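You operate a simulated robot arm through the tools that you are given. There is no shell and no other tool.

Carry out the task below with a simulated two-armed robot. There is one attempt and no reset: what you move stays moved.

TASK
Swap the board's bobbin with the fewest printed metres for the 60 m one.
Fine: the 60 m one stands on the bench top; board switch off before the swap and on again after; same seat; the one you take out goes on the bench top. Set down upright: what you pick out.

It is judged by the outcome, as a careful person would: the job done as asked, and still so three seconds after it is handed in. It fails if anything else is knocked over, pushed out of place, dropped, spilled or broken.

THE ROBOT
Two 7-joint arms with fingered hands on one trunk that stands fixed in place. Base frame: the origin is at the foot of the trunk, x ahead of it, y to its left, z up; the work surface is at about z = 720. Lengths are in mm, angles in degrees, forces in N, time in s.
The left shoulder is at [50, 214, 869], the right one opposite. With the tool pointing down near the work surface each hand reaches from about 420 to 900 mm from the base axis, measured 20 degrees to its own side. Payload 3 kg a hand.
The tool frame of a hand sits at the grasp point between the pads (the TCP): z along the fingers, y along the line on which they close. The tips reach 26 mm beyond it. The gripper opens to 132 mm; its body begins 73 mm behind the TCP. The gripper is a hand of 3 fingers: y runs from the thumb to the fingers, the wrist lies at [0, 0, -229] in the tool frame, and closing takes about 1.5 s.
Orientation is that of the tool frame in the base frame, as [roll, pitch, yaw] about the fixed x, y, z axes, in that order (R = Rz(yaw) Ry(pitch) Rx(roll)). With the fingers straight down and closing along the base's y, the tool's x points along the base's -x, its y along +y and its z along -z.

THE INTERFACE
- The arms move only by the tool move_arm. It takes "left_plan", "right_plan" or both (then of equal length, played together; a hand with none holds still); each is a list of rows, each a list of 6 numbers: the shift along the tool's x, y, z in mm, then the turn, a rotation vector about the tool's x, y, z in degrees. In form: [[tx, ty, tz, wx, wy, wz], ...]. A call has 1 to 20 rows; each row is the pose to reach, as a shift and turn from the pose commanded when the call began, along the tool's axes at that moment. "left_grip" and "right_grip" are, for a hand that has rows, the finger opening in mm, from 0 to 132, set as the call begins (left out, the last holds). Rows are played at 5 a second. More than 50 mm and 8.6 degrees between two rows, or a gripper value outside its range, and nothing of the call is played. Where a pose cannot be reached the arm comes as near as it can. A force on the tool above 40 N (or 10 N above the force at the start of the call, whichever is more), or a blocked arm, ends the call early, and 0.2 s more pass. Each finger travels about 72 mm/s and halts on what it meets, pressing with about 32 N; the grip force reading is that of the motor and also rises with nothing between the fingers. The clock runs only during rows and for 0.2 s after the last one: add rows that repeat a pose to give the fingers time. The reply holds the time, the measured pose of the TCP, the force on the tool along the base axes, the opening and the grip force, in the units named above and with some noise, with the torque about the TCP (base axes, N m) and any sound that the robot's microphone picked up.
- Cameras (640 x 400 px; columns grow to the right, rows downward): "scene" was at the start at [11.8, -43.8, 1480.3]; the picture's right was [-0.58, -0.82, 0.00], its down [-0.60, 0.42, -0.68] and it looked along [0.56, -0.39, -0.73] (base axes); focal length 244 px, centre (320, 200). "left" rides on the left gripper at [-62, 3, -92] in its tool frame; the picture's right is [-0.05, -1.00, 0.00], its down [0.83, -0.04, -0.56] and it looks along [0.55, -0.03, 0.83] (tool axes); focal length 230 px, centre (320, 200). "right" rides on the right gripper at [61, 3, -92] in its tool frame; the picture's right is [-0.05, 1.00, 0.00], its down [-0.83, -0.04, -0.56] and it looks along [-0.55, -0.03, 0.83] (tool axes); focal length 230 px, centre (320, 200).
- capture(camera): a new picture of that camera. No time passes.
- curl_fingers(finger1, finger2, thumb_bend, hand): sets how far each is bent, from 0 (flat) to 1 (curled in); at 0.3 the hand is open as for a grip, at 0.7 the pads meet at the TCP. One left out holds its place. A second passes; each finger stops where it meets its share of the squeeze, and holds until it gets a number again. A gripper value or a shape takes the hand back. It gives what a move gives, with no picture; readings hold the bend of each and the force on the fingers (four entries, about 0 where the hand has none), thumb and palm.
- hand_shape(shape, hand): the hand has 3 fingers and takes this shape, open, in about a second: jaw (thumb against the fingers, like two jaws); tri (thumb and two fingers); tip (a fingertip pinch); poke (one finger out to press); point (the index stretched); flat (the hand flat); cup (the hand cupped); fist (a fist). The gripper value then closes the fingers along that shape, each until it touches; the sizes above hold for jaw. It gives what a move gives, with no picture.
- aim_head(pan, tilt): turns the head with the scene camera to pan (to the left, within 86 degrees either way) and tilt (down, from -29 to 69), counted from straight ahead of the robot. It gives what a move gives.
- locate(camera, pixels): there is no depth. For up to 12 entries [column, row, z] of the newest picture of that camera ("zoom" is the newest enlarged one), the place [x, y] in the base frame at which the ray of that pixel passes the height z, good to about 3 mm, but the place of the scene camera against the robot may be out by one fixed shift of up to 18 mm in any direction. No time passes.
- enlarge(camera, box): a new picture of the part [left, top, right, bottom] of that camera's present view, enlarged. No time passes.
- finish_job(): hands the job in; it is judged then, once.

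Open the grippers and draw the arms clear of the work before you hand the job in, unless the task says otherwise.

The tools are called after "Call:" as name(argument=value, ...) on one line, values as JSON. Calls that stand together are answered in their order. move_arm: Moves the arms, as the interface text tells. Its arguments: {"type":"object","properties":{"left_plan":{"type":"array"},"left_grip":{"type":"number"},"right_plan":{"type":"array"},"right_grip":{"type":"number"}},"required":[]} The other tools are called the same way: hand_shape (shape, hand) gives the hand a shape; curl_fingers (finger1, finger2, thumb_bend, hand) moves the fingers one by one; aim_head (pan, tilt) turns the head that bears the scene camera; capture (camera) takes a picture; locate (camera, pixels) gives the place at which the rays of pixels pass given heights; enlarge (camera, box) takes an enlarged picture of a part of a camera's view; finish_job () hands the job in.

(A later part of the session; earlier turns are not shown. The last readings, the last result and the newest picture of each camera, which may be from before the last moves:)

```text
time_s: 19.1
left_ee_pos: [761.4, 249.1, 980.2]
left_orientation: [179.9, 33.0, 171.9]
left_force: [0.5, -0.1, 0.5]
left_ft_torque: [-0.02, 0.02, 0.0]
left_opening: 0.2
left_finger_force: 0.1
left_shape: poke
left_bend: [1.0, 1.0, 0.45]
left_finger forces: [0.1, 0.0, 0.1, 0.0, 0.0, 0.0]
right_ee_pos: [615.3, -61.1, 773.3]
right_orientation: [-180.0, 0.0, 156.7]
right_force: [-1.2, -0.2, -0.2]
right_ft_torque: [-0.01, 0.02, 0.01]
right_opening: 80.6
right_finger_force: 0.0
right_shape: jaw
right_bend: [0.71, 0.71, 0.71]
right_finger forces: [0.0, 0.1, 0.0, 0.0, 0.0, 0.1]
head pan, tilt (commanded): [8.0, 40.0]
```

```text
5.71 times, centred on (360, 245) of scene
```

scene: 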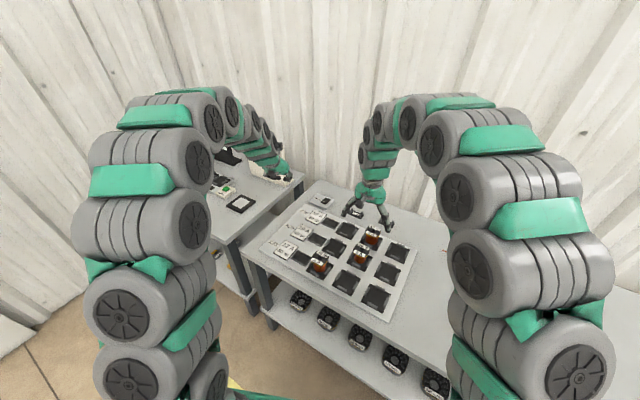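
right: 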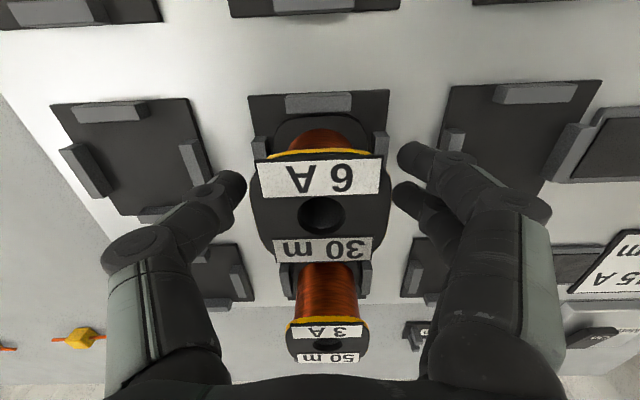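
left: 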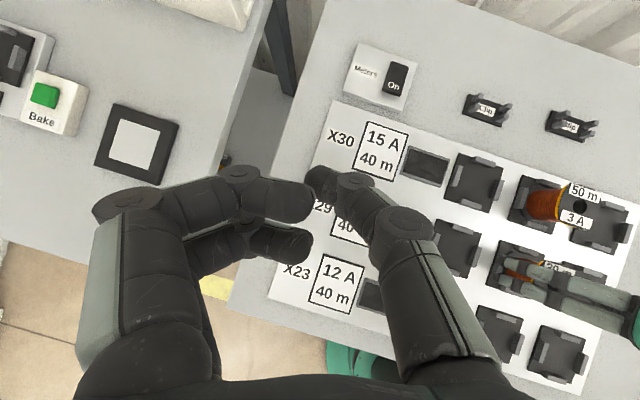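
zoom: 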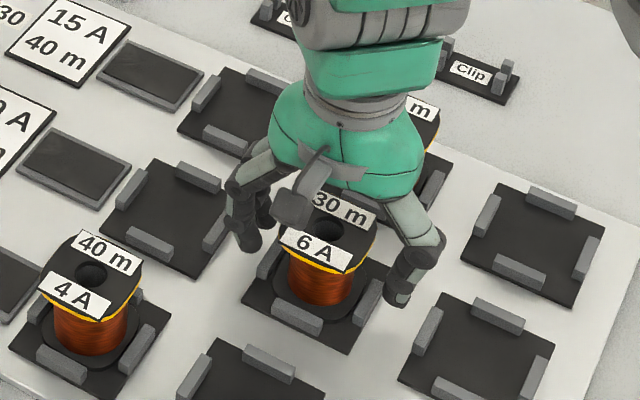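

The jaws are at 80 mm opening, straddling the top flange evenly. I'll close onto the bobbin and watch the finger forces.

Call:
move_arm(right_plan=[[0, 0, 0, 0, 0, 0], [0, 0, 0, 0, 0, 0], [0, 0, 0, 0, 0, 0], [0, 0, 0, 0, 0, 0], [0, 0, 0, 0, 0, 0]], right_grip=40)

Call:
capture(camera="right")

Call:
enlarge(camera="scene", box=[310, 210, 410, 280])

```text
time_s: 20.3
left_ee_pos: [761.0, 251.3, 979.1]
left_orientation: [179.9, 33.0, 171.7]
left_force: [-0.3, 0.4, -0.2]
left_ft_torque: [0.0, 0.01, -0.03]
left_opening: 0.1
left_finger_force: 0.0
left_shape: poke
left_bend: [1.0, 1.0, 0.45]
left_finger forces: [0.0, 0.0, 0.0, 0.0, 0.1, 0.0]
right_ee_pos: [616.1, -60.6, 772.5]
right_orientation: [180.0, 0.1, 156.6]
right_force: [0.1, -0.2, 0.4]
right_ft_torque: [0.01, -0.02, -0.03]
right_opening: 40.5
right_finger_force: 0.0
right_shape: jaw
right_bend: [0.73, 0.73, 0.7]
right_finger forces: [0.1, 0.0, 0.0, 0.0, 0.0, 0.1]
head pan, tilt (commanded): [8.0, 40.0]
```

```text
taken
```

right: 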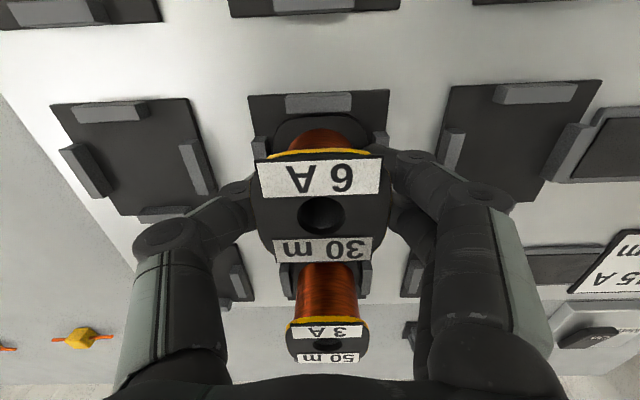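

```text
5.71 times, centred on (360, 245) of scene
```

zoom: 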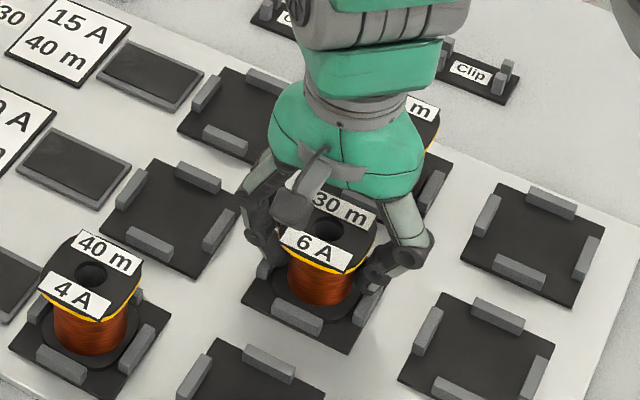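

At 40 mm the fingertips have slipped beneath the top flange without touching, so the wound core is narrower. I'll keep closing onto the core beneath the flange.

Call:
move_arm(right_plan=[[0, 0, 0, 0, 0, 0], [0, 0, 0, 0, 0, 0], [0, 0, 0, 0, 0, 0], [0, 0, 0, 0, 0, 0], [0, 0, 0, 0, 0, 0]], right_grip=10)

Call:
capture(camera="right")

Call:
enlarge(camera="scene", box=[310, 210, 410, 280])

```text
time_s: 21.5
left_ee_pos: [761.5, 250.2, 978.3]
left_orientation: [-180.0, 33.0, 171.8]
left_force: [0.1, -0.1, -0.1]
left_ft_torque: [0.01, -0.02, -0.01]
left_opening: 0.0
left_finger_force: 0.1
left_shape: poke
left_bend: [1.0, 1.0, 0.45]
left_finger forces: [0.0, 0.1, 0.0, 0.0, 0.1, 0.0]
right_ee_pos: [616.0, -61.2, 774.3]
right_orientation: [-180.0, -0.1, 156.5]
right_force: [0.5, 0.2, 2.3]
right_ft_torque: [0.12, -0.06, -0.01]
right_opening: 31.9
right_finger_force: 32.1
right_shape: jaw
right_bend: [0.73, 0.73, 0.7]
right_finger forces: [14.6, 14.1, 0.0, 0.1, 28.1, 0.0]
head pan, tilt (commanded): [8.0, 40.0]
```

```text
taken
```

right: 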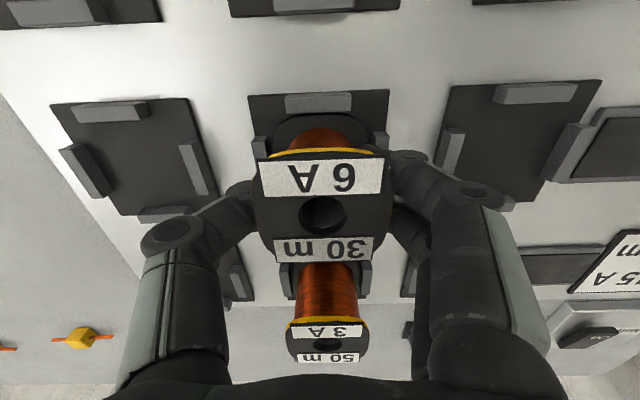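

```text
5.71 times, centred on (360, 245) of scene
```

zoom: 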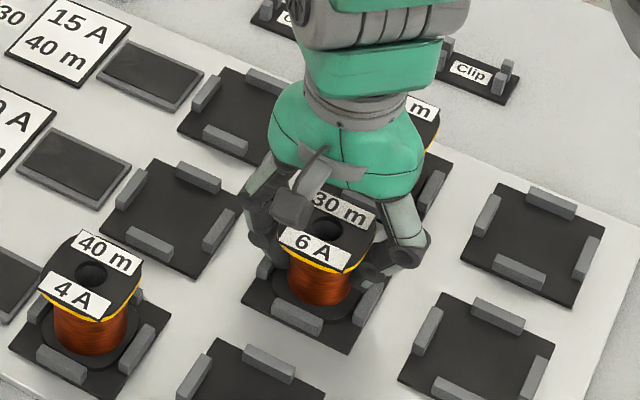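

Firm grip: 32 N at 31.9 mm opening, balanced across both fingers and thumb. I'll lift straight up slowly by about 40 mm and check.

Call:
move_arm(right_plan=[[0, 0, -4, 0, 0, 0], [0, 0, -10, 0, 0, 0], [0, 0, -18, 0, 0, 0], [0, 0, -28, 0, 0, 0], [0, 0, -40, 0, 0, 0], [0, 0, -40, 0, 0, 0]])

Call:
capture(camera="right")

Call:
enlarge(camera="scene", box=[310, 210, 410, 280])

```text
time_s: 22.9
left_ee_pos: [759.9, 250.1, 979.1]
left_orientation: [-179.9, 33.0, 171.7]
left_force: [0.6, 0.0, -0.8]
left_ft_torque: [0.02, -0.01, 0.01]
left_opening: 0.0
left_finger_force: 0.0
left_shape: poke
left_bend: [1.0, 1.0, 0.45]
left_finger forces: [0.0, 0.0, 0.0, 0.1, 0.0, 0.0]
right_ee_pos: [615.9, -60.7, 813.8]
right_orientation: [-180.0, 0.1, 156.6]
right_force: [0.5, -0.3, -0.7]
right_ft_torque: [0.02, -0.01, 0.0]
right_opening: 32.1
right_finger_force: 32.2
right_shape: jaw
right_bend: [0.73, 0.73, 0.7]
right_finger forces: [15.3, 13.5, 0.1, 0.0, 27.8, 0.0]
head pan, tilt (commanded): [8.0, 40.0]
```

```text
taken
```

right: 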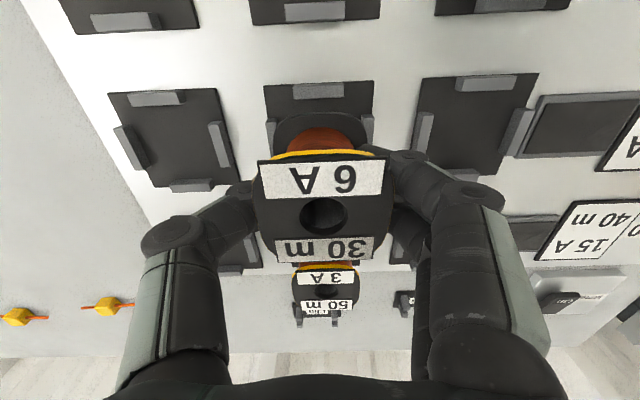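

```text
5.71 times, centred on (360, 245) of scene
```

zoom: 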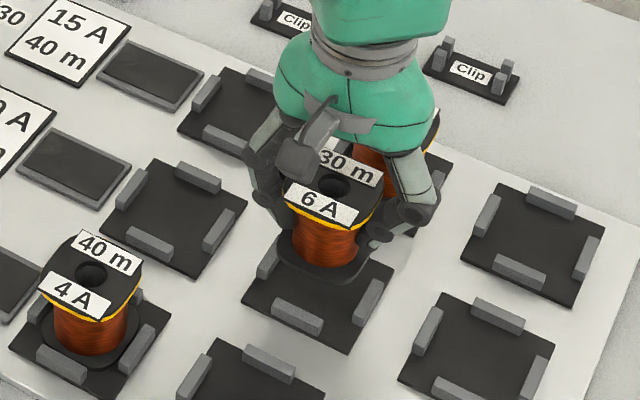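

The 30 m bobbin is out and hanging straight. Seated grip height was TCP z≈773.4. I'll raise further and carry it right to a clear part of the bench at about (530,-320).

Call:
move_arm(right_plan=[[0, 0, -25, 0, 0, 0], [0, 0, -50, 0, 0, 0], [-3.5, -39, -50, 0, 0, 0], [-7, -78, -50, 0, 0, 0], [-10.5, -117, -50, 0, 0, 0], [-14, -156, -50, 0, 0, 0], [-17.5, -195, -50, 0, 0, 0], [-21, -234, -50, 0, 0, 0], [-23.9, -271.9, -50, 0, 0, 0], [-23.9, -271.9, -50, 0, 0, 0]])

Call:
capture(camera="right")

Call:
capture(camera="scene")

Call:
capture(camera="left")

```text
time_s: 25.1
left_ee_pos: [761.8, 248.9, 979.5]
left_orientation: [179.9, 33.0, 171.8]
left_force: [-0.2, 0.7, 0.0]
left_ft_torque: [0.01, 0.01, -0.01]
left_opening: 0.0
left_finger_force: 0.0
left_shape: poke
left_bend: [1.0, 1.0, 0.45]
left_finger forces: [0.0, 0.0, 0.1, 0.1, 0.0, 0.1]
right_ee_pos: [530.4, -320.5, 864.3]
right_orientation: [179.9, -0.1, 156.7]
right_force: [1.1, -0.3, -1.1]
right_ft_torque: [0.0, -0.03, -0.01]
right_opening: 31.6
right_finger_force: 32.1
right_shape: jaw
right_bend: [0.73, 0.73, 0.7]
right_finger forces: [15.7, 14.2, 0.0, 0.1, 27.7, 0.0]
head pan, tilt (commanded): [8.0, 40.0]
```

```text
taken
```

right: 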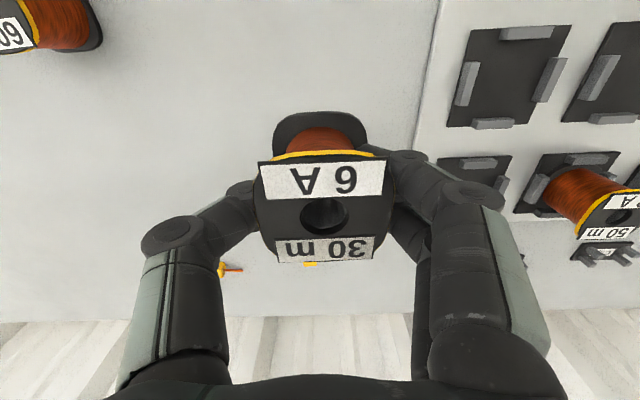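

```text
taken
```

scene: 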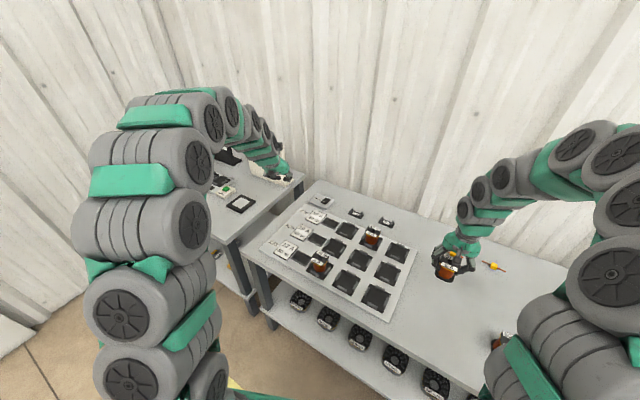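

```text
taken
```

left: 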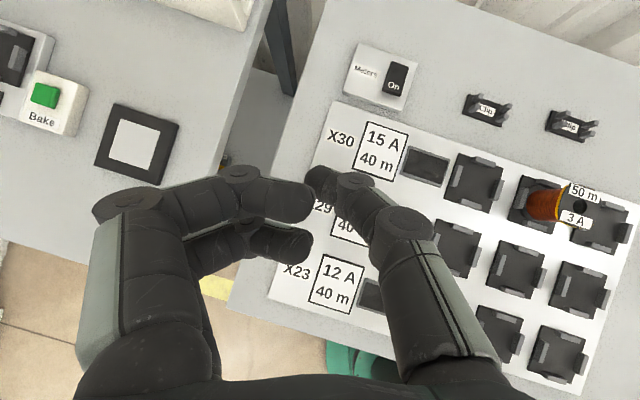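

Beneath the carried bobbin the bench is clear; the two yellow parts are at (230,268) and (310,263), and the 60 m bobbin is at (50,20). I'll check the distances before lowering.

Call:
locate(camera="right", pixels=[[228, 268, 725], [310, 264, 725], [60, 20, 750], [10, 35, 783], [417, 147, 720], [470, 0, 720]])

```text
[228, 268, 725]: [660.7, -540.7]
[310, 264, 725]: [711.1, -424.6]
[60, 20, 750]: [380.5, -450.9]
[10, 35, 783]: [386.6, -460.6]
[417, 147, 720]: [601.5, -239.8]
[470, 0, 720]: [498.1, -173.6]
```

All clear: board edge is ~125 mm away and the yellow parts ~200 mm. I'll lower to TCP z≈777, just above touchdown.

Call:
move_arm(right_plan=[[0, 0, 25, 0, 0, 0], [0, 0, 50, 0, 0, 0], [0, 0, 70, 0, 0, 0], [0, 0, 82, 0, 0, 0], [0, 0, 87, 0, 0, 0], [0, 0, 87, 0, 0, 0]])

Call:
capture(camera="right")

Call:
enlarge(camera="scene", box=[400, 230, 500, 300])

```text
time_s: 26.5
left_ee_pos: [761.3, 250.1, 979.0]
left_orientation: [180.0, 33.0, 171.8]
left_force: [0.1, -0.9, -0.4]
left_ft_torque: [-0.01, -0.01, 0.0]
left_opening: 0.1
left_finger_force: 0.1
left_shape: poke
left_bend: [1.0, 1.0, 0.45]
left_finger forces: [0.1, 0.0, 0.0, 0.1, 0.0, 0.0]
right_ee_pos: [531.4, -319.4, 777.3]
right_orientation: [-180.0, -0.1, 156.5]
right_force: [-0.1, -0.3, -1.9]
right_ft_torque: [0.01, -0.01, 0.05]
right_opening: 31.3
right_finger_force: 31.8
right_shape: jaw
right_bend: [0.73, 0.73, 0.7]
right_finger forces: [15.8, 14.0, 0.0, 0.1, 27.8, 0.0]
head pan, tilt (commanded): [8.0, 40.0]
```

```text
taken
```

right: 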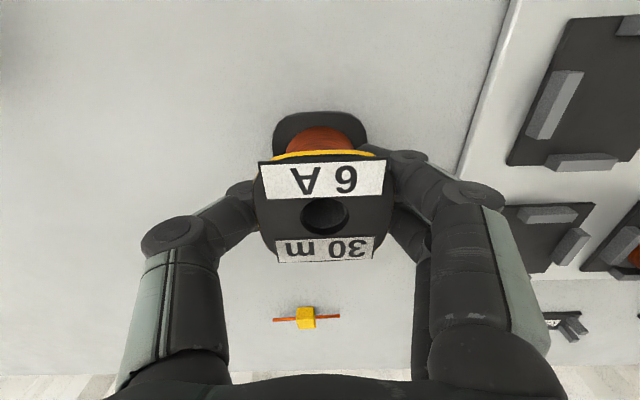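

```text
5.71 times, centred on (450, 265) of scene
```

zoom: 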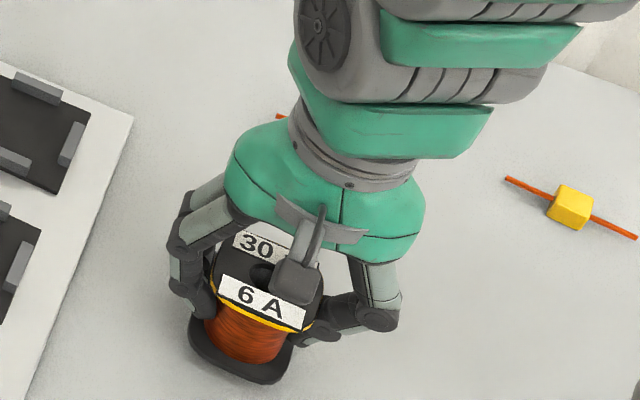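

Not touching yet (force about -2 N, the bobbin's weight). I'll creep down 5 mm and read the force.

Call:
move_arm(right_plan=[[0, 0, 1.5, 0, 0, 0], [0, 0, 3, 0, 0, 0], [0, 0, 4, 0, 0, 0], [0, 0, 5, 0, 0, 0]])

```text
time_s: 27.5
left_ee_pos: [761.2, 250.3, 978.8]
left_orientation: [180.0, 33.0, 171.8]
left_force: [0.0, 0.7, 0.2]
left_ft_torque: [0.02, -0.02, -0.02]
left_opening: 0.2
left_finger_force: 0.1
left_shape: poke
left_bend: [1.0, 1.0, 0.45]
left_finger forces: [0.0, 0.1, 0.0, 0.0, 0.1, 0.0]
right_ee_pos: [530.1, -319.9, 770.7]
right_orientation: [180.0, -0.1, 156.6]
right_force: [-0.3, 0.0, -1.6]
right_ft_torque: [0.01, -0.01, -0.03]
right_opening: 31.7
right_finger_force: 32.8
right_shape: jaw
right_bend: [0.73, 0.73, 0.7]
right_finger forces: [15.7, 14.0, 0.1, 0.0, 27.8, 0.0]
head pan, tilt (commanded): [8.0, 40.0]
```

Still free at z≈771. I'll go down a further 3 mm in 1 mm steps.

Call:
move_arm(right_plan=[[0, 0, 1, 0, 0, 0], [0, 0, 2, 0, 0, 0], [0, 0, 3, 0, 0, 0]])

```text
time_s: 28.3
left_ee_pos: [761.2, 249.4, 979.7]
left_orientation: [180.0, 33.0, 171.8]
left_force: [-0.3, 1.4, -0.8]
left_ft_torque: [-0.02, 0.01, 0.0]
left_opening: 0.0
left_finger_force: 0.1
left_shape: poke
left_bend: [1.0, 1.0, 0.45]
left_finger forces: [0.1, 0.0, 0.1, 0.1, 0.0, 0.0]
right_ee_pos: [528.9, -318.7, 768.0]
right_orientation: [-179.9, 0.0, 156.6]
right_force: [-0.5, 0.7, -2.1]
right_ft_torque: [0.0, 0.03, 0.02]
right_opening: 31.6
right_finger_force: 32.0
right_shape: jaw
right_bend: [0.73, 0.73, 0.7]
right_finger forces: [15.7, 14.2, 0.0, 0.0, 27.8, 0.0]
head pan, tilt (commanded): [8.0, 40.0]
```

No contact yet at z≈768. I'll continue another 3 mm.

Call:
move_arm(right_plan=[[0, 0, 1, 0, 0, 0], [0, 0, 2, 0, 0, 0], [0, 0, 3, 0, 0, 0]])

Call:
enlarge(camera="scene", box=[415, 260, 475, 302])

```text
time_s: 29.1
left_ee_pos: [761.2, 249.4, 980.5]
left_orientation: [-180.0, 33.1, 171.7]
left_force: [0.5, -0.7, -1.0]
left_ft_torque: [-0.02, -0.04, 0.0]
left_opening: 0.0
left_finger_force: 0.0
left_shape: poke
left_bend: [1.0, 1.0, 0.45]
left_finger forces: [0.0, 0.1, 0.1, 0.0, 0.0, 0.0]
right_ee_pos: [529.1, -319.0, 766.0]
right_orientation: [179.9, 0.0, 156.5]
right_force: [-0.2, 0.3, -1.9]
right_ft_torque: [0.01, 0.01, 0.01]
right_opening: 31.7
right_finger_force: 31.9
right_shape: jaw
right_bend: [0.73, 0.73, 0.7]
right_finger forces: [15.9, 14.0, 0.0, 0.0, 27.8, 0.0]
head pan, tilt (commanded): [8.0, 40.0]
```

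```text
9.52 times, centred on (445, 281) of scene
```

zoom: 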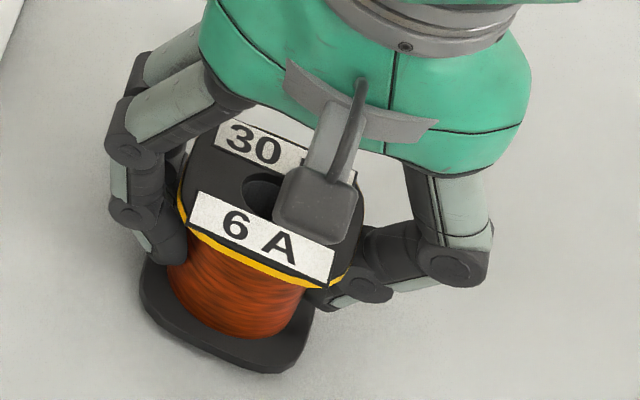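

Still hanging free at z≈766 and very near the bench (shadow tight under the flange). I'll creep down 3 mm more.

Call:
move_arm(right_plan=[[0, 0, 1, 0, 0, 0], [0, 0, 2, 0, 0, 0], [0, 0, 3, 0, 0, 0]])

```text
time_s: 29.9
left_ee_pos: [760.9, 249.4, 978.7]
left_orientation: [-180.0, 33.1, 171.8]
left_force: [-0.3, -0.4, -1.0]
left_ft_torque: [0.0, 0.01, -0.01]
left_opening: 0.0
left_finger_force: 0.0
left_shape: poke
left_bend: [1.0, 1.0, 0.45]
left_finger forces: [0.0, 0.1, 0.1, 0.0, 0.1, 0.0]
right_ee_pos: [531.2, -318.8, 761.9]
right_orientation: [-180.0, -0.1, 156.5]
right_force: [-0.3, 0.7, 0.5]
right_ft_torque: [-0.01, -0.04, 0.01]
right_opening: 31.7
right_finger_force: 31.7
right_shape: jaw
right_bend: [0.73, 0.73, 0.7]
right_finger forces: [15.7, 15.4, 0.0, 0.0, 27.9, 0.0]
head pan, tilt (commanded): [8.0, 40.0]
```

Contact: the force went from -1.9 to +0.5 N at TCP z≈762, so the bobbin now rests on the bench (the seat floor is ~11 mm above the bench). I'll open the jaws.

Call:
move_arm(right_plan=[[0, 0, 0, 0, 0, 0], [0, 0, 0, 0, 0, 0], [0, 0, 0, 0, 0, 0], [0, 0, 0, 0, 0, 0], [0, 0, 0, 0, 0, 0], [0, 0, 0, 0, 0, 0]], right_grip=110)

Call:
capture(camera="right")

Call:
enlarge(camera="scene", box=[400, 240, 490, 303])

```text
time_s: 31.3
left_ee_pos: [760.4, 250.3, 978.8]
left_orientation: [180.0, 33.0, 171.7]
left_force: [0.5, 0.8, -0.3]
left_ft_torque: [0.05, -0.01, -0.01]
left_opening: 0.1
left_finger_force: 0.1
left_shape: poke
left_bend: [1.0, 1.0, 0.45]
left_finger forces: [0.1, 0.1, 0.1, 0.0, 0.1, 0.0]
right_ee_pos: [530.4, -320.3, 761.3]
right_orientation: [180.0, 0.0, 156.6]
right_force: [-0.4, -0.4, 0.3]
right_ft_torque: [-0.04, 0.02, -0.03]
right_opening: 109.6
right_finger_force: 0.1
right_shape: jaw
right_bend: [0.56, 0.56, 0.52]
right_finger forces: [0.1, 0.0, 0.0, 0.1, 0.0, 0.1]
head pan, tilt (commanded): [8.0, 40.0]
```

```text
taken
```

right: 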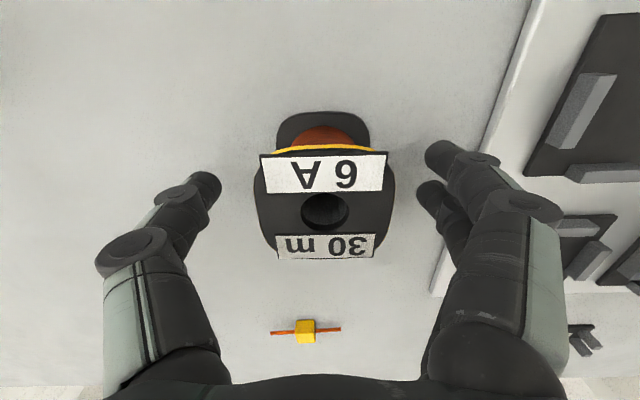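

```text
6.35 times, centred on (445, 272) of scene
```

zoom: 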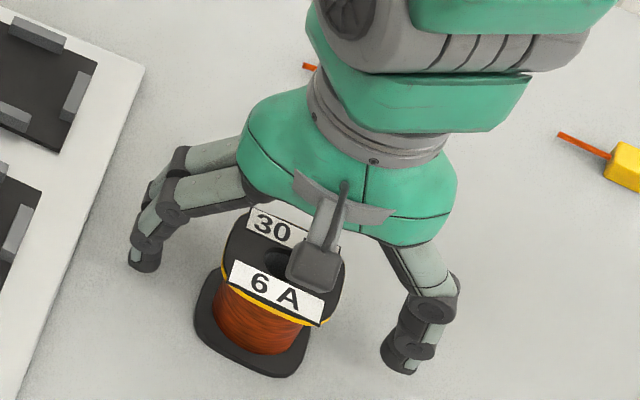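

The 30 m bobbin stands upright on the bench and the fingers are clear of it. I'll rise straight up 120 mm, then move over the 60 m bobbin near (370,-470).

Call:
move_arm(right_plan=[[0, 0, -15, 0, 0, 0], [0, 0, -40, 0, 0, 0], [0, 0, -80, 0, 0, 0], [0, 0, -120, 0, 0, 0], [17.5, -40, -120, 0, 0, 0], [35, -80, -120, 0, 0, 0], [52.4, -120, -120, 0, 0, 0], [70, -160, -120, 0, 0, 0], [87.3, -201.2, -120, 0, 0, 0], [87.3, -201.2, -120, 0, 0, 0]])

Call:
capture(camera="right")

Call:
capture(camera="scene")

```text
time_s: 33.5
left_ee_pos: [761.6, 249.4, 980.3]
left_orientation: [180.0, 33.1, 171.8]
left_force: [-0.5, -0.4, -0.5]
left_ft_torque: [-0.02, -0.01, -0.01]
left_opening: 0.0
left_finger_force: 0.0
left_shape: poke
left_bend: [1.0, 1.0, 0.45]
left_finger forces: [0.0, 0.0, 0.0, 0.0, 0.0, 0.0]
right_ee_pos: [370.4, -470.2, 883.4]
right_orientation: [179.9, 0.0, 156.7]
right_force: [-0.5, 0.3, -0.5]
right_ft_torque: [0.01, -0.01, 0.01]
right_opening: 109.7
right_finger_force: 0.1
right_shape: jaw
right_bend: [0.56, 0.56, 0.52]
right_finger forces: [0.0, 0.1, 0.0, 0.0, 0.0, 0.0]
head pan, tilt (commanded): [8.0, 40.0]
```

```text
taken
```

right: 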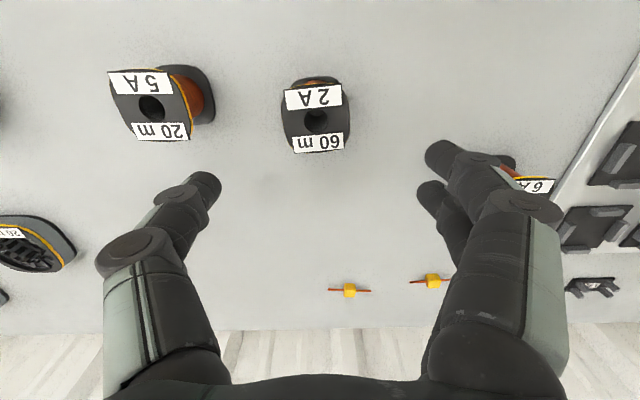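

```text
taken
```

scene: 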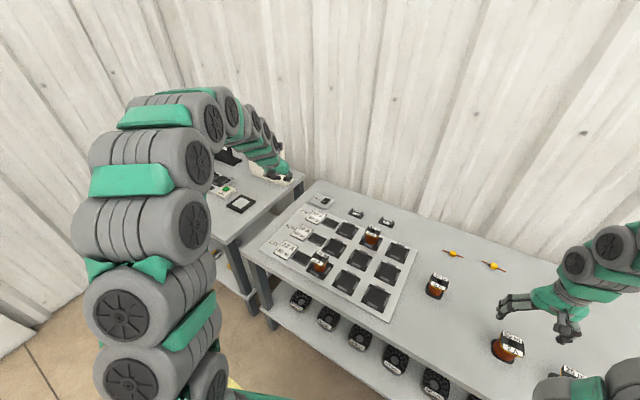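

Over the bench I now also see a 20 m/5 A bobbin at (155,105), left of the 60 m one at (316,115) in this view; it must not be touched. I'll zoom in on the 60 m one for its centre and yaw.

Call:
enlarge(camera="right", box=[90, 50, 400, 180])

Call:
enlarge(camera="right", box=[260, 60, 380, 160])

Call:
locate(camera="right", pixels=[[316, 122, 770], [316, 122, 775], [316, 122, 765], [152, 108, 770], [152, 108, 780], [190, 100, 725]])

```text
2.06 times, centred on (245, 115) of right
```

zoom: 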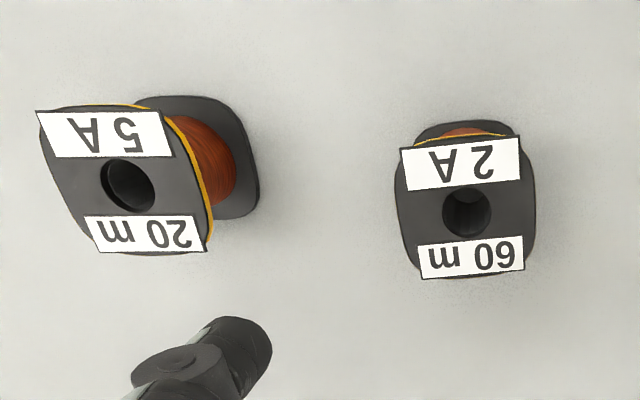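

```text
4.00 times, centred on (320, 110) of right
```

zoom: 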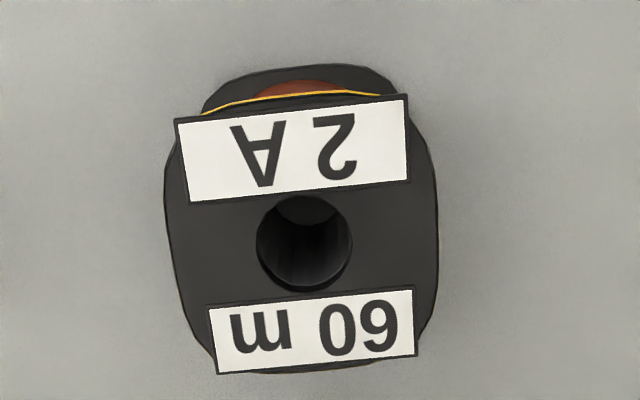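

```text
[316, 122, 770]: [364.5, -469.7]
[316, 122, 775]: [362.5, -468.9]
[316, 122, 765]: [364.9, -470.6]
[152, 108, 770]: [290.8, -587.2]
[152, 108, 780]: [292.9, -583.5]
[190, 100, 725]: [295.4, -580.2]
```

The 60 m bobbin's centre is about (364,-470), its labels are turned ~3° relative to the hand, and the 20 m bobbin is ~134 mm away on the thumb side. I'll narrow the opening to 90 mm, align, and descend to z≈825 for a check.

Call:
move_arm(right_plan=[[2, -1, 0, 0, 0, -1], [4, -1.5, 10, 0, 0, -2], [5.8, -2, 30, 0, 0, -3], [5.8, -2, 58, 0, 0, -3], [5.8, -2, 58, 0, 0, -3]], right_grip=92)

Call:
capture(camera="right")

Call:
enlarge(camera="right", box=[240, 90, 400, 220])

Call:
enlarge(camera="scene", box=[460, 290, 600, 390])

```text
time_s: 34.7
left_ee_pos: [759.9, 250.1, 978.6]
left_orientation: [180.0, 32.9, 171.8]
left_force: [-0.7, 0.6, -0.2]
left_ft_torque: [0.0, -0.04, -0.03]
left_opening: 0.1
left_finger_force: 0.1
left_shape: poke
left_bend: [1.0, 1.0, 0.45]
left_finger forces: [0.0, 0.0, 0.1, 0.1, 0.0, 0.1]
right_ee_pos: [362.6, -468.0, 824.6]
right_orientation: [-179.9, 0.0, 159.6]
right_force: [-0.5, 0.2, -0.2]
right_ft_torque: [-0.02, -0.02, -0.01]
right_opening: 92.5
right_finger_force: 0.1
right_shape: jaw
right_bend: [0.67, 0.67, 0.64]
right_finger forces: [0.0, 0.0, 0.0, 0.0, 0.0, 0.0]
head pan, tilt (commanded): [8.0, 40.0]
```

```text
taken
```

right: 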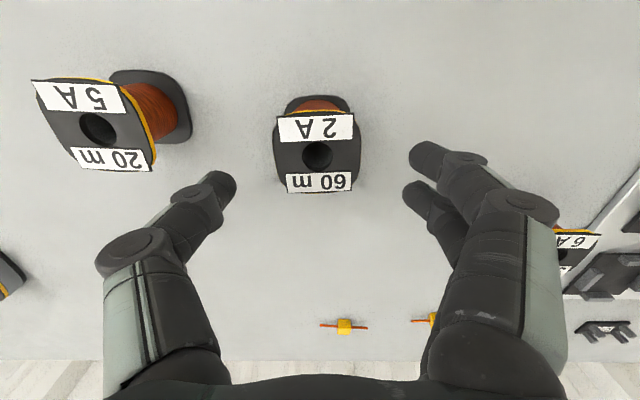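

```text
3.08 times, centred on (320, 155) of right
```

zoom: 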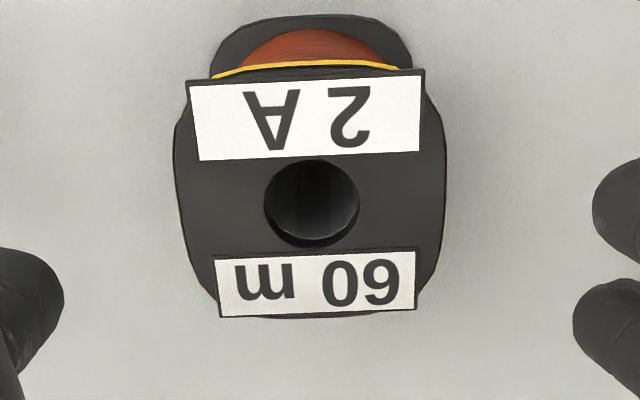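

```text
4.00 times, centred on (530, 340) of scene
```

zoom: 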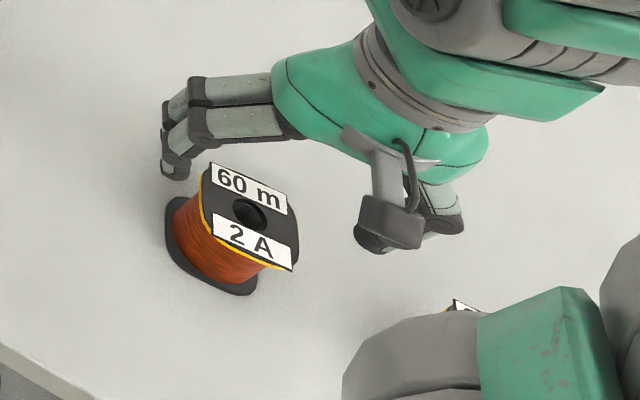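

Alignment is good (labels now parallel to the jaws) and the bobbin is within ~2 mm of centre. I'll correct that and descend to TCP z≈763, the same grip height as for the other bobbin.

Call:
move_arm(right_plan=[[-1.5, -2, 15, 0, 0, 0], [-1.5, -2, 30, 0, 0, 0], [-1.5, -2, 45, 0, 0, 0], [-1.5, -2, 55, 0, 0, 0], [-1.5, -2, 61.5, 0, 0, 0], [-1.5, -2, 61.5, 0, 0, 0]])

Call:
capture(camera="right")

Call:
enlarge(camera="scene", box=[460, 290, 600, 390])

```text
time_s: 36.1
left_ee_pos: [760.2, 250.1, 980.4]
left_orientation: [-180.0, 33.1, 171.7]
left_force: [0.4, 0.0, -0.2]
left_ft_torque: [0.0, 0.0, 0.01]
left_opening: 0.0
left_finger_force: 0.0
left_shape: poke
left_bend: [1.0, 1.0, 0.45]
left_finger forces: [0.0, 0.0, 0.0, 0.1, 0.0, 0.0]
right_ee_pos: [365.1, -472.2, 763.4]
right_orientation: [-180.0, 0.0, 159.6]
right_force: [0.6, -0.4, 0.0]
right_ft_torque: [0.01, -0.03, -0.03]
right_opening: 92.2
right_finger_force: 0.1
right_shape: jaw
right_bend: [0.67, 0.67, 0.64]
right_finger forces: [0.0, 0.0, 0.0, 0.0, 0.0, 0.1]
head pan, tilt (commanded): [8.0, 40.0]
```

```text
taken
```

right: 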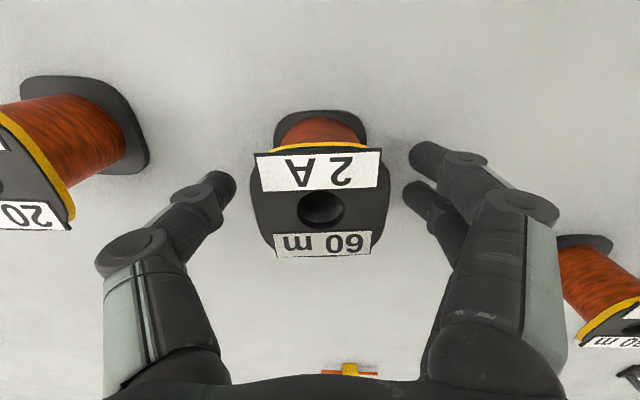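

```text
4.00 times, centred on (530, 340) of scene
```

zoom: 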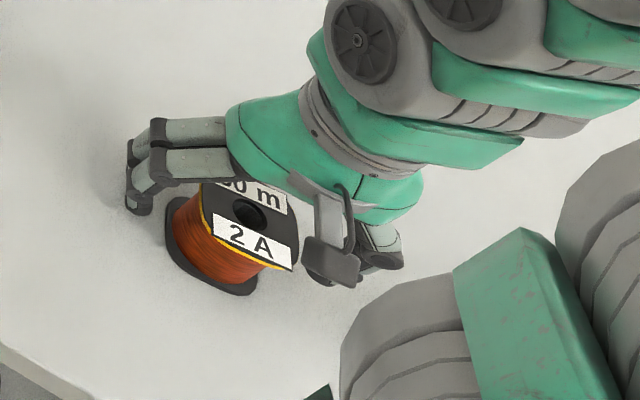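

The fingers straddle the 60 m bobbin symmetrically with the 20 m one clear of the thumb. I'll close the jaws.

Call:
move_arm(right_plan=[[0, 0, 0, 0, 0, 0], [0, 0, 0, 0, 0, 0], [0, 0, 0, 0, 0, 0], [0, 0, 0, 0, 0, 0], [0, 0, 0, 0, 0, 0], [0, 0, 0, 0, 0, 0], [0, 0, 0, 0, 0, 0], [0, 0, 0, 0, 0, 0]], right_grip=10)

Call:
capture(camera="right")

Call:
enlarge(camera="scene", box=[460, 290, 600, 390])

```text
time_s: 37.9
left_ee_pos: [761.7, 249.2, 980.2]
left_orientation: [-180.0, 32.9, 171.8]
left_force: [0.0, -0.7, 0.7]
left_ft_torque: [-0.01, 0.03, 0.0]
left_opening: 0.0
left_finger_force: 0.0
left_shape: poke
left_bend: [1.0, 1.0, 0.45]
left_finger forces: [0.1, 0.0, 0.1, 0.1, 0.0, 0.0]
right_ee_pos: [365.0, -471.6, 763.6]
right_orientation: [-180.0, 0.0, 159.6]
right_force: [-1.1, 0.4, -0.5]
right_ft_torque: [0.01, 0.02, -0.03]
right_opening: 30.8
right_finger_force: 31.7
right_shape: jaw
right_bend: [0.73, 0.73, 0.7]
right_finger forces: [15.4, 12.7, 0.0, 0.0, 28.2, 0.0]
head pan, tilt (commanded): [8.0, 40.0]
```

```text
taken
```

right: 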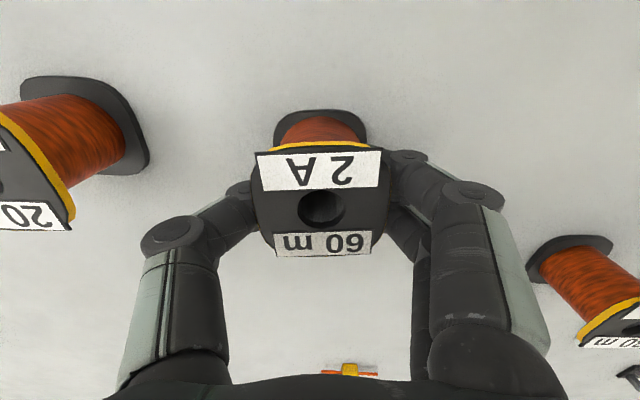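

```text
4.00 times, centred on (530, 340) of scene
```

zoom: 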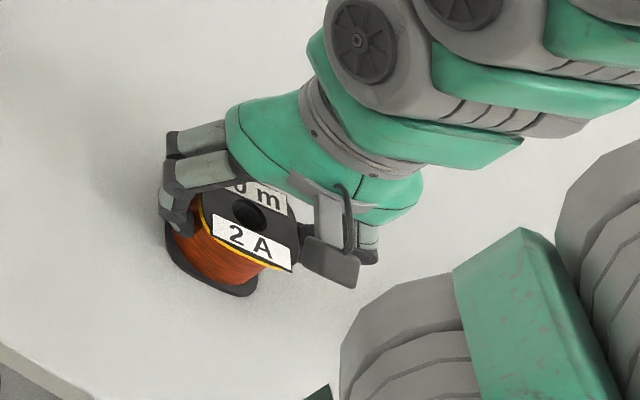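

Gripped firmly (31.7 N, 30.8 mm). I'll lift it 120 mm straight up and verify the hold before travelling.

Call:
move_arm(right_plan=[[0, 0, -5, 0, 0, 0], [0, 0, -15, 0, 0, 0], [0, 0, -40, 0, 0, 0], [0, 0, -80, 0, 0, 0], [0, 0, -120, 0, 0, 0], [0, 0, -120, 0, 0, 0]])

Call:
capture(camera="right")

Call:
capture(camera="scene")

```text
time_s: 39.3
left_ee_pos: [760.9, 249.3, 979.8]
left_orientation: [180.0, 33.0, 171.8]
left_force: [0.1, -0.5, 0.4]
left_ft_torque: [0.03, 0.03, -0.03]
left_opening: 0.0
left_finger_force: 0.0
left_shape: poke
left_bend: [1.0, 1.0, 0.45]
left_finger forces: [0.0, 0.0, 0.0, 0.0, 0.0, 0.0]
right_ee_pos: [364.5, -470.9, 883.8]
right_orientation: [180.0, 0.0, 159.6]
right_force: [0.5, 0.0, -3.2]
right_ft_torque: [-0.01, -0.04, 0.02]
right_opening: 30.8
right_finger_force: 32.5
right_shape: jaw
right_bend: [0.73, 0.73, 0.7]
right_finger forces: [16.1, 14.1, 0.0, 0.0, 27.9, 0.1]
head pan, tilt (commanded): [8.0, 40.0]
```

```text
taken
```

right: 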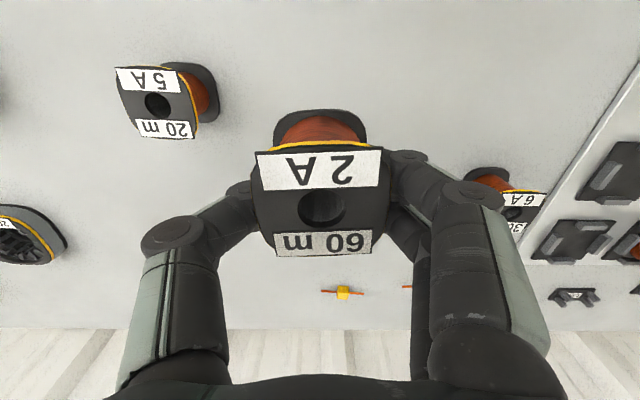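

```text
taken
```

scene: 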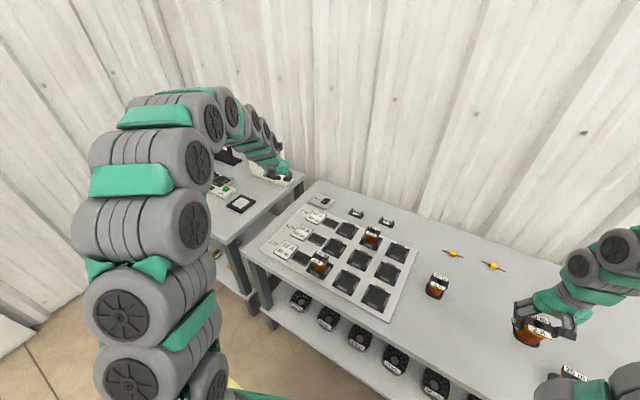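

The 60 m bobbin is held steady. I'll carry it at z≈884, clear over the 30 m one, to above the X29 middle seat at about (618,-62), turning 3° back to the board's angle.

Call:
move_arm(right_plan=[[-8.6, 43, 0, 0, 0, 0.3], [-17.2, 86, 0, 0, 0, 0.6], [-25.8, 129, 0, 0, 0, 0.9], [-34.4, 172, 0, 0, 0, 1.2], [-43, 215, 0, 0, 0, 1.5], [-51.6, 258, 0, 0, 0, 1.8], [-60.2, 301, 0, 0, 0, 2.1], [-68.8, 344, 0, 0, 0, 2.4], [-77.4, 387, 0, 0, 0, 2.7], [-86, 430, 0, 0, 0, 3], [-94.5, 472.4, 0, 0, 0, 3], [-94.5, 472.4, 0, 0, 0, 3]])

Call:
capture(camera="right")

Call:
enlarge(camera="scene", box=[290, 200, 430, 290])

Call:
capture(camera="left")

```text
time_s: 41.9
left_ee_pos: [761.3, 249.0, 979.8]
left_orientation: [180.0, 33.0, 171.7]
left_force: [0.3, -1.0, -0.3]
left_ft_torque: [-0.01, 0.01, -0.03]
left_opening: 0.1
left_finger_force: 0.1
left_shape: poke
left_bend: [1.0, 1.0, 0.45]
left_finger forces: [0.0, 0.0, 0.0, 0.0, 0.1, 0.0]
right_ee_pos: [619.4, -59.6, 882.9]
right_orientation: [-180.0, 0.0, 156.6]
right_force: [0.0, -0.2, -3.5]
right_ft_torque: [0.01, -0.02, 0.01]
right_opening: 30.6
right_finger_force: 32.2
right_shape: jaw
right_bend: [0.73, 0.73, 0.7]
right_finger forces: [16.6, 14.7, 0.0, 0.0, 28.2, 0.0]
head pan, tilt (commanded): [8.0, 40.0]
```

```text
taken
```

right: 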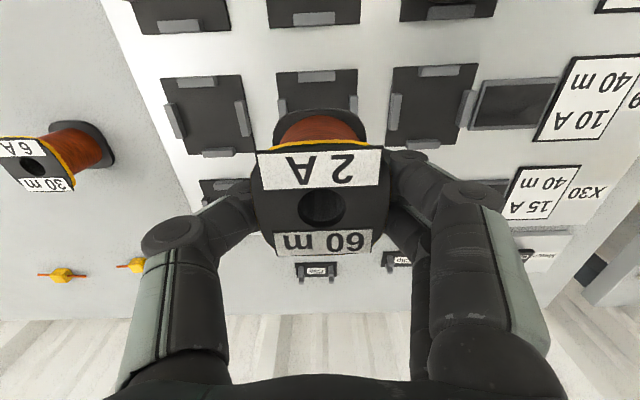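

```text
4.44 times, centred on (360, 245) of scene
```

zoom: 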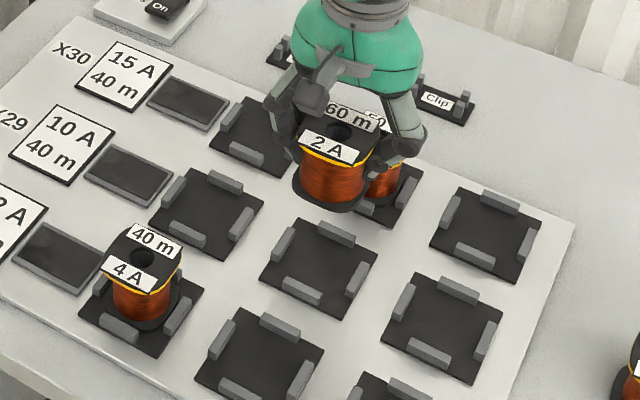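

```text
taken
```

left: 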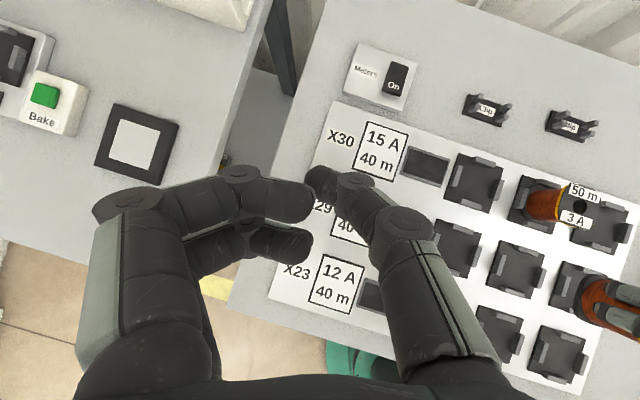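

Above the empty middle seat of row X29. I'll lower to about 8 mm above the seat tabs (TCP z≈795) and check alignment.

Call:
move_arm(right_plan=[[0, 0, 20, 0, 0, 0], [0, 0, 40, 0, 0, 0], [0, 0, 60, 0, 0, 0], [0, 0, 75, 0, 0, 0], [0, 0, 87, 0, 0, 0], [0, 0, 87, 0, 0, 0]])

Call:
capture(camera="right")

Call:
enlarge(camera="right", box=[240, 60, 400, 160])

Call:
enlarge(camera="scene", box=[330, 225, 400, 270])

```text
time_s: 43.3
left_ee_pos: [760.8, 249.8, 978.8]
left_orientation: [180.0, 33.0, 171.9]
left_force: [0.0, -0.7, -0.1]
left_ft_torque: [0.01, -0.03, 0.01]
left_opening: 0.3
left_finger_force: 0.1
left_shape: poke
left_bend: [1.0, 1.0, 0.45]
left_finger forces: [0.0, 0.0, 0.0, 0.0, 0.0, 0.0]
right_ee_pos: [616.7, -60.4, 794.3]
right_orientation: [180.0, 0.0, 156.7]
right_force: [-0.4, 0.1, -3.1]
right_ft_torque: [-0.02, -0.04, 0.03]
right_opening: 30.2
right_finger_force: 32.1
right_shape: jaw
right_bend: [0.73, 0.73, 0.7]
right_finger forces: [16.8, 14.7, 0.1, 0.0, 28.1, 0.0]
head pan, tilt (commanded): [8.0, 40.0]
```

```text
taken
```

right: 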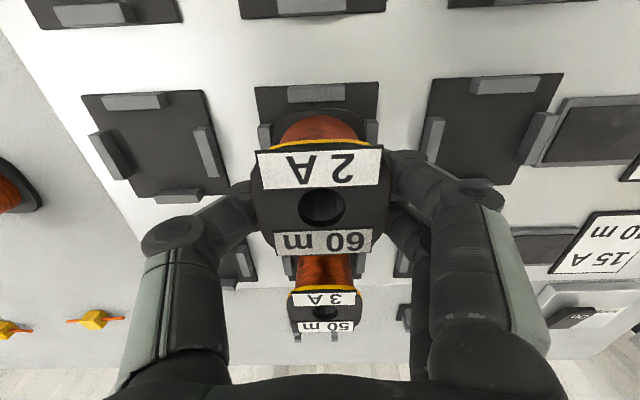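

```text
4.00 times, centred on (320, 110) of right
```

zoom: 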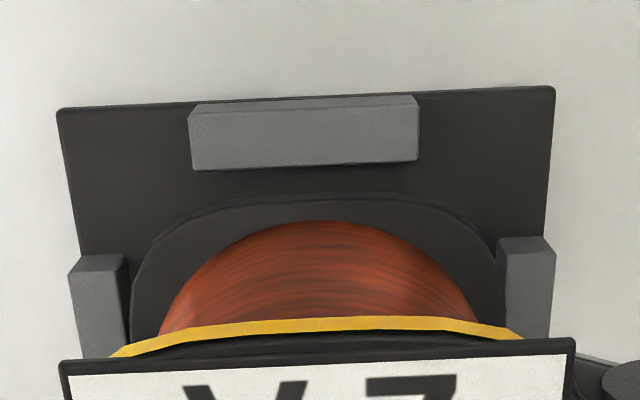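

```text
8.89 times, centred on (365, 248) of scene
```

zoom: 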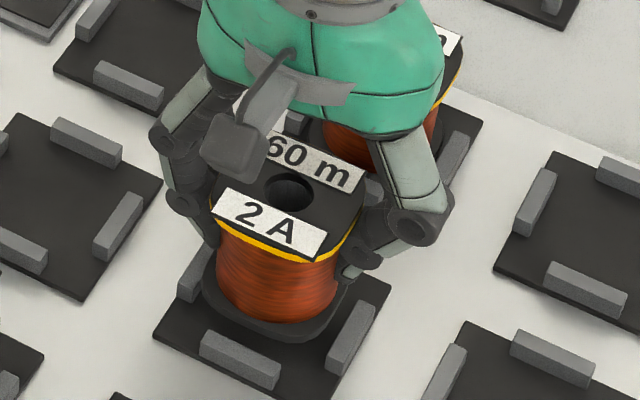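

The flange is centred between the side tabs to within ~1 mm and shows ~2 mm gap to the near tab. I'll lower gently into the seat: down 12 mm in small steps, watching the force.

Call:
move_arm(right_plan=[[0, 0, 3, 0, 0, 0], [0, 0, 6, 0, 0, 0], [0, 0, 8, 0, 0, 0], [0, 0, 10, 0, 0, 0], [0, 0, 12, 0, 0, 0]])

Call:
enlarge(camera="right", box=[240, 60, 400, 160])

Call:
enlarge(camera="scene", box=[330, 225, 400, 270])

```text
time_s: 44.5
left_ee_pos: [761.0, 250.0, 979.9]
left_orientation: [179.9, 33.0, 171.8]
left_force: [-0.5, -0.5, 0.1]
left_ft_torque: [-0.03, 0.02, 0.02]
left_opening: 0.2
left_finger_force: 0.0
left_shape: poke
left_bend: [1.0, 1.0, 0.45]
left_finger forces: [0.0, 0.0, 0.0, 0.0, 0.1, 0.0]
right_ee_pos: [616.9, -61.6, 783.9]
right_orientation: [179.9, 0.1, 156.5]
right_force: [0.0, -0.6, -3.3]
right_ft_torque: [0.01, 0.03, 0.03]
right_opening: 30.3
right_finger_force: 31.9
right_shape: jaw
right_bend: [0.73, 0.73, 0.7]
right_finger forces: [16.8, 14.8, 0.0, 0.0, 28.2, 0.0]
head pan, tilt (commanded): [8.0, 40.0]
```

```text
4.00 times, centred on (320, 110) of right
```

zoom: 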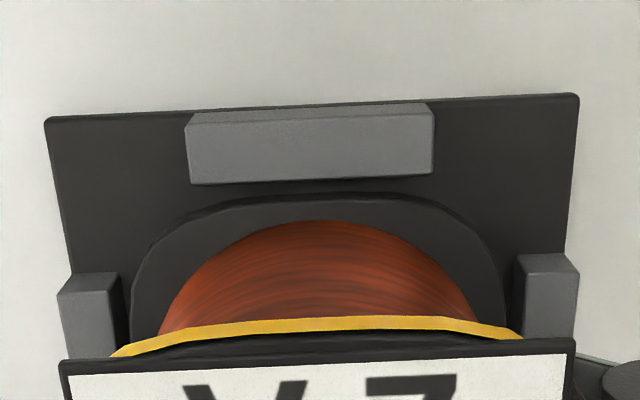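

```text
8.89 times, centred on (365, 248) of scene
```

zoom: 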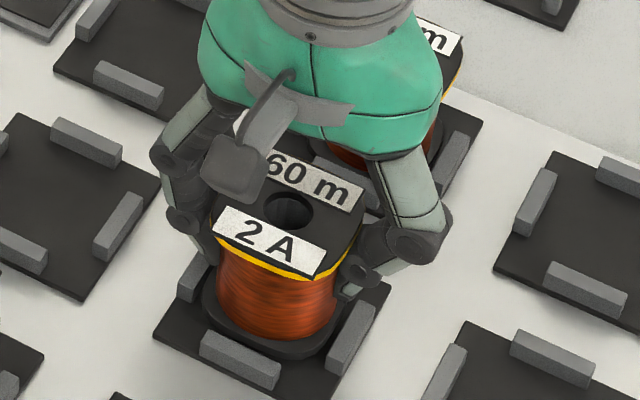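

The flange is at tab-top level with visible gaps on the left (~2.5 mm), right (~2 mm) and near side (~2 mm), and no contact force. I'll continue down 7 mm slowly.

Call:
move_arm(right_plan=[[0, 0, 1.5, 0, 0, 0], [0, 0, 3, 0, 0, 0], [0, 0, 4.5, 0, 0, 0], [0, 0, 6, 0, 0, 0], [0, 0, 7, 0, 0, 0]])

Call:
enlarge(camera="right", box=[240, 60, 400, 160])

Call:
enlarge(camera="scene", box=[330, 225, 400, 270])

```text
time_s: 45.7
left_ee_pos: [760.9, 249.3, 979.5]
left_orientation: [180.0, 32.9, 171.9]
left_force: [-0.1, -0.1, -0.1]
left_ft_torque: [0.01, 0.0, -0.02]
left_opening: 0.3
left_finger_force: 0.0
left_shape: poke
left_bend: [1.0, 1.0, 0.45]
left_finger forces: [0.1, 0.0, 0.0, 0.0, 0.0, 0.0]
right_ee_pos: [616.5, -61.2, 778.0]
right_orientation: [179.9, 0.0, 156.5]
right_force: [0.1, -1.2, -2.9]
right_ft_torque: [-0.01, 0.0, 0.0]
right_opening: 30.3
right_finger_force: 32.0
right_shape: jaw
right_bend: [0.73, 0.73, 0.7]
right_finger forces: [16.9, 14.8, 0.0, 0.0, 28.1, 0.0]
head pan, tilt (commanded): [8.0, 40.0]
```

```text
4.00 times, centred on (320, 110) of right
```

zoom: 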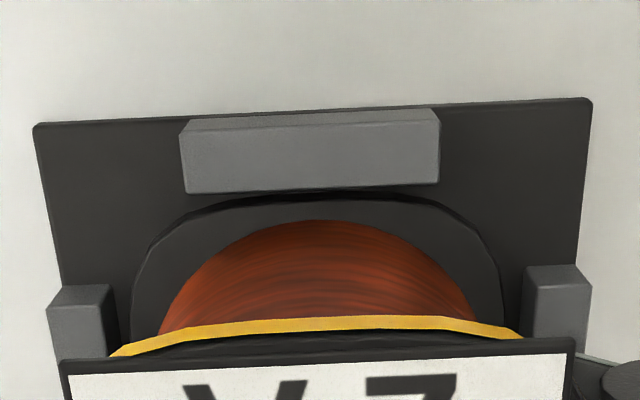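

```text
8.89 times, centred on (365, 248) of scene
```

zoom: 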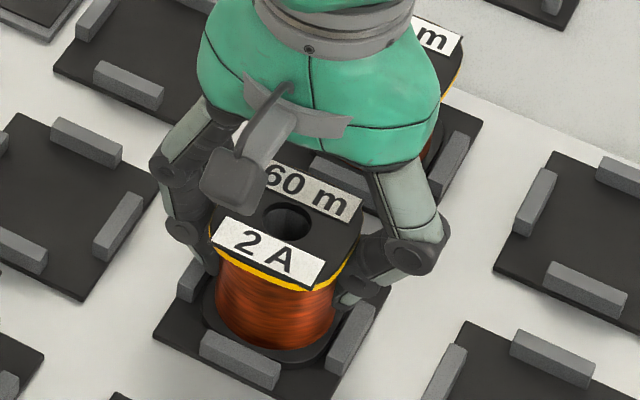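

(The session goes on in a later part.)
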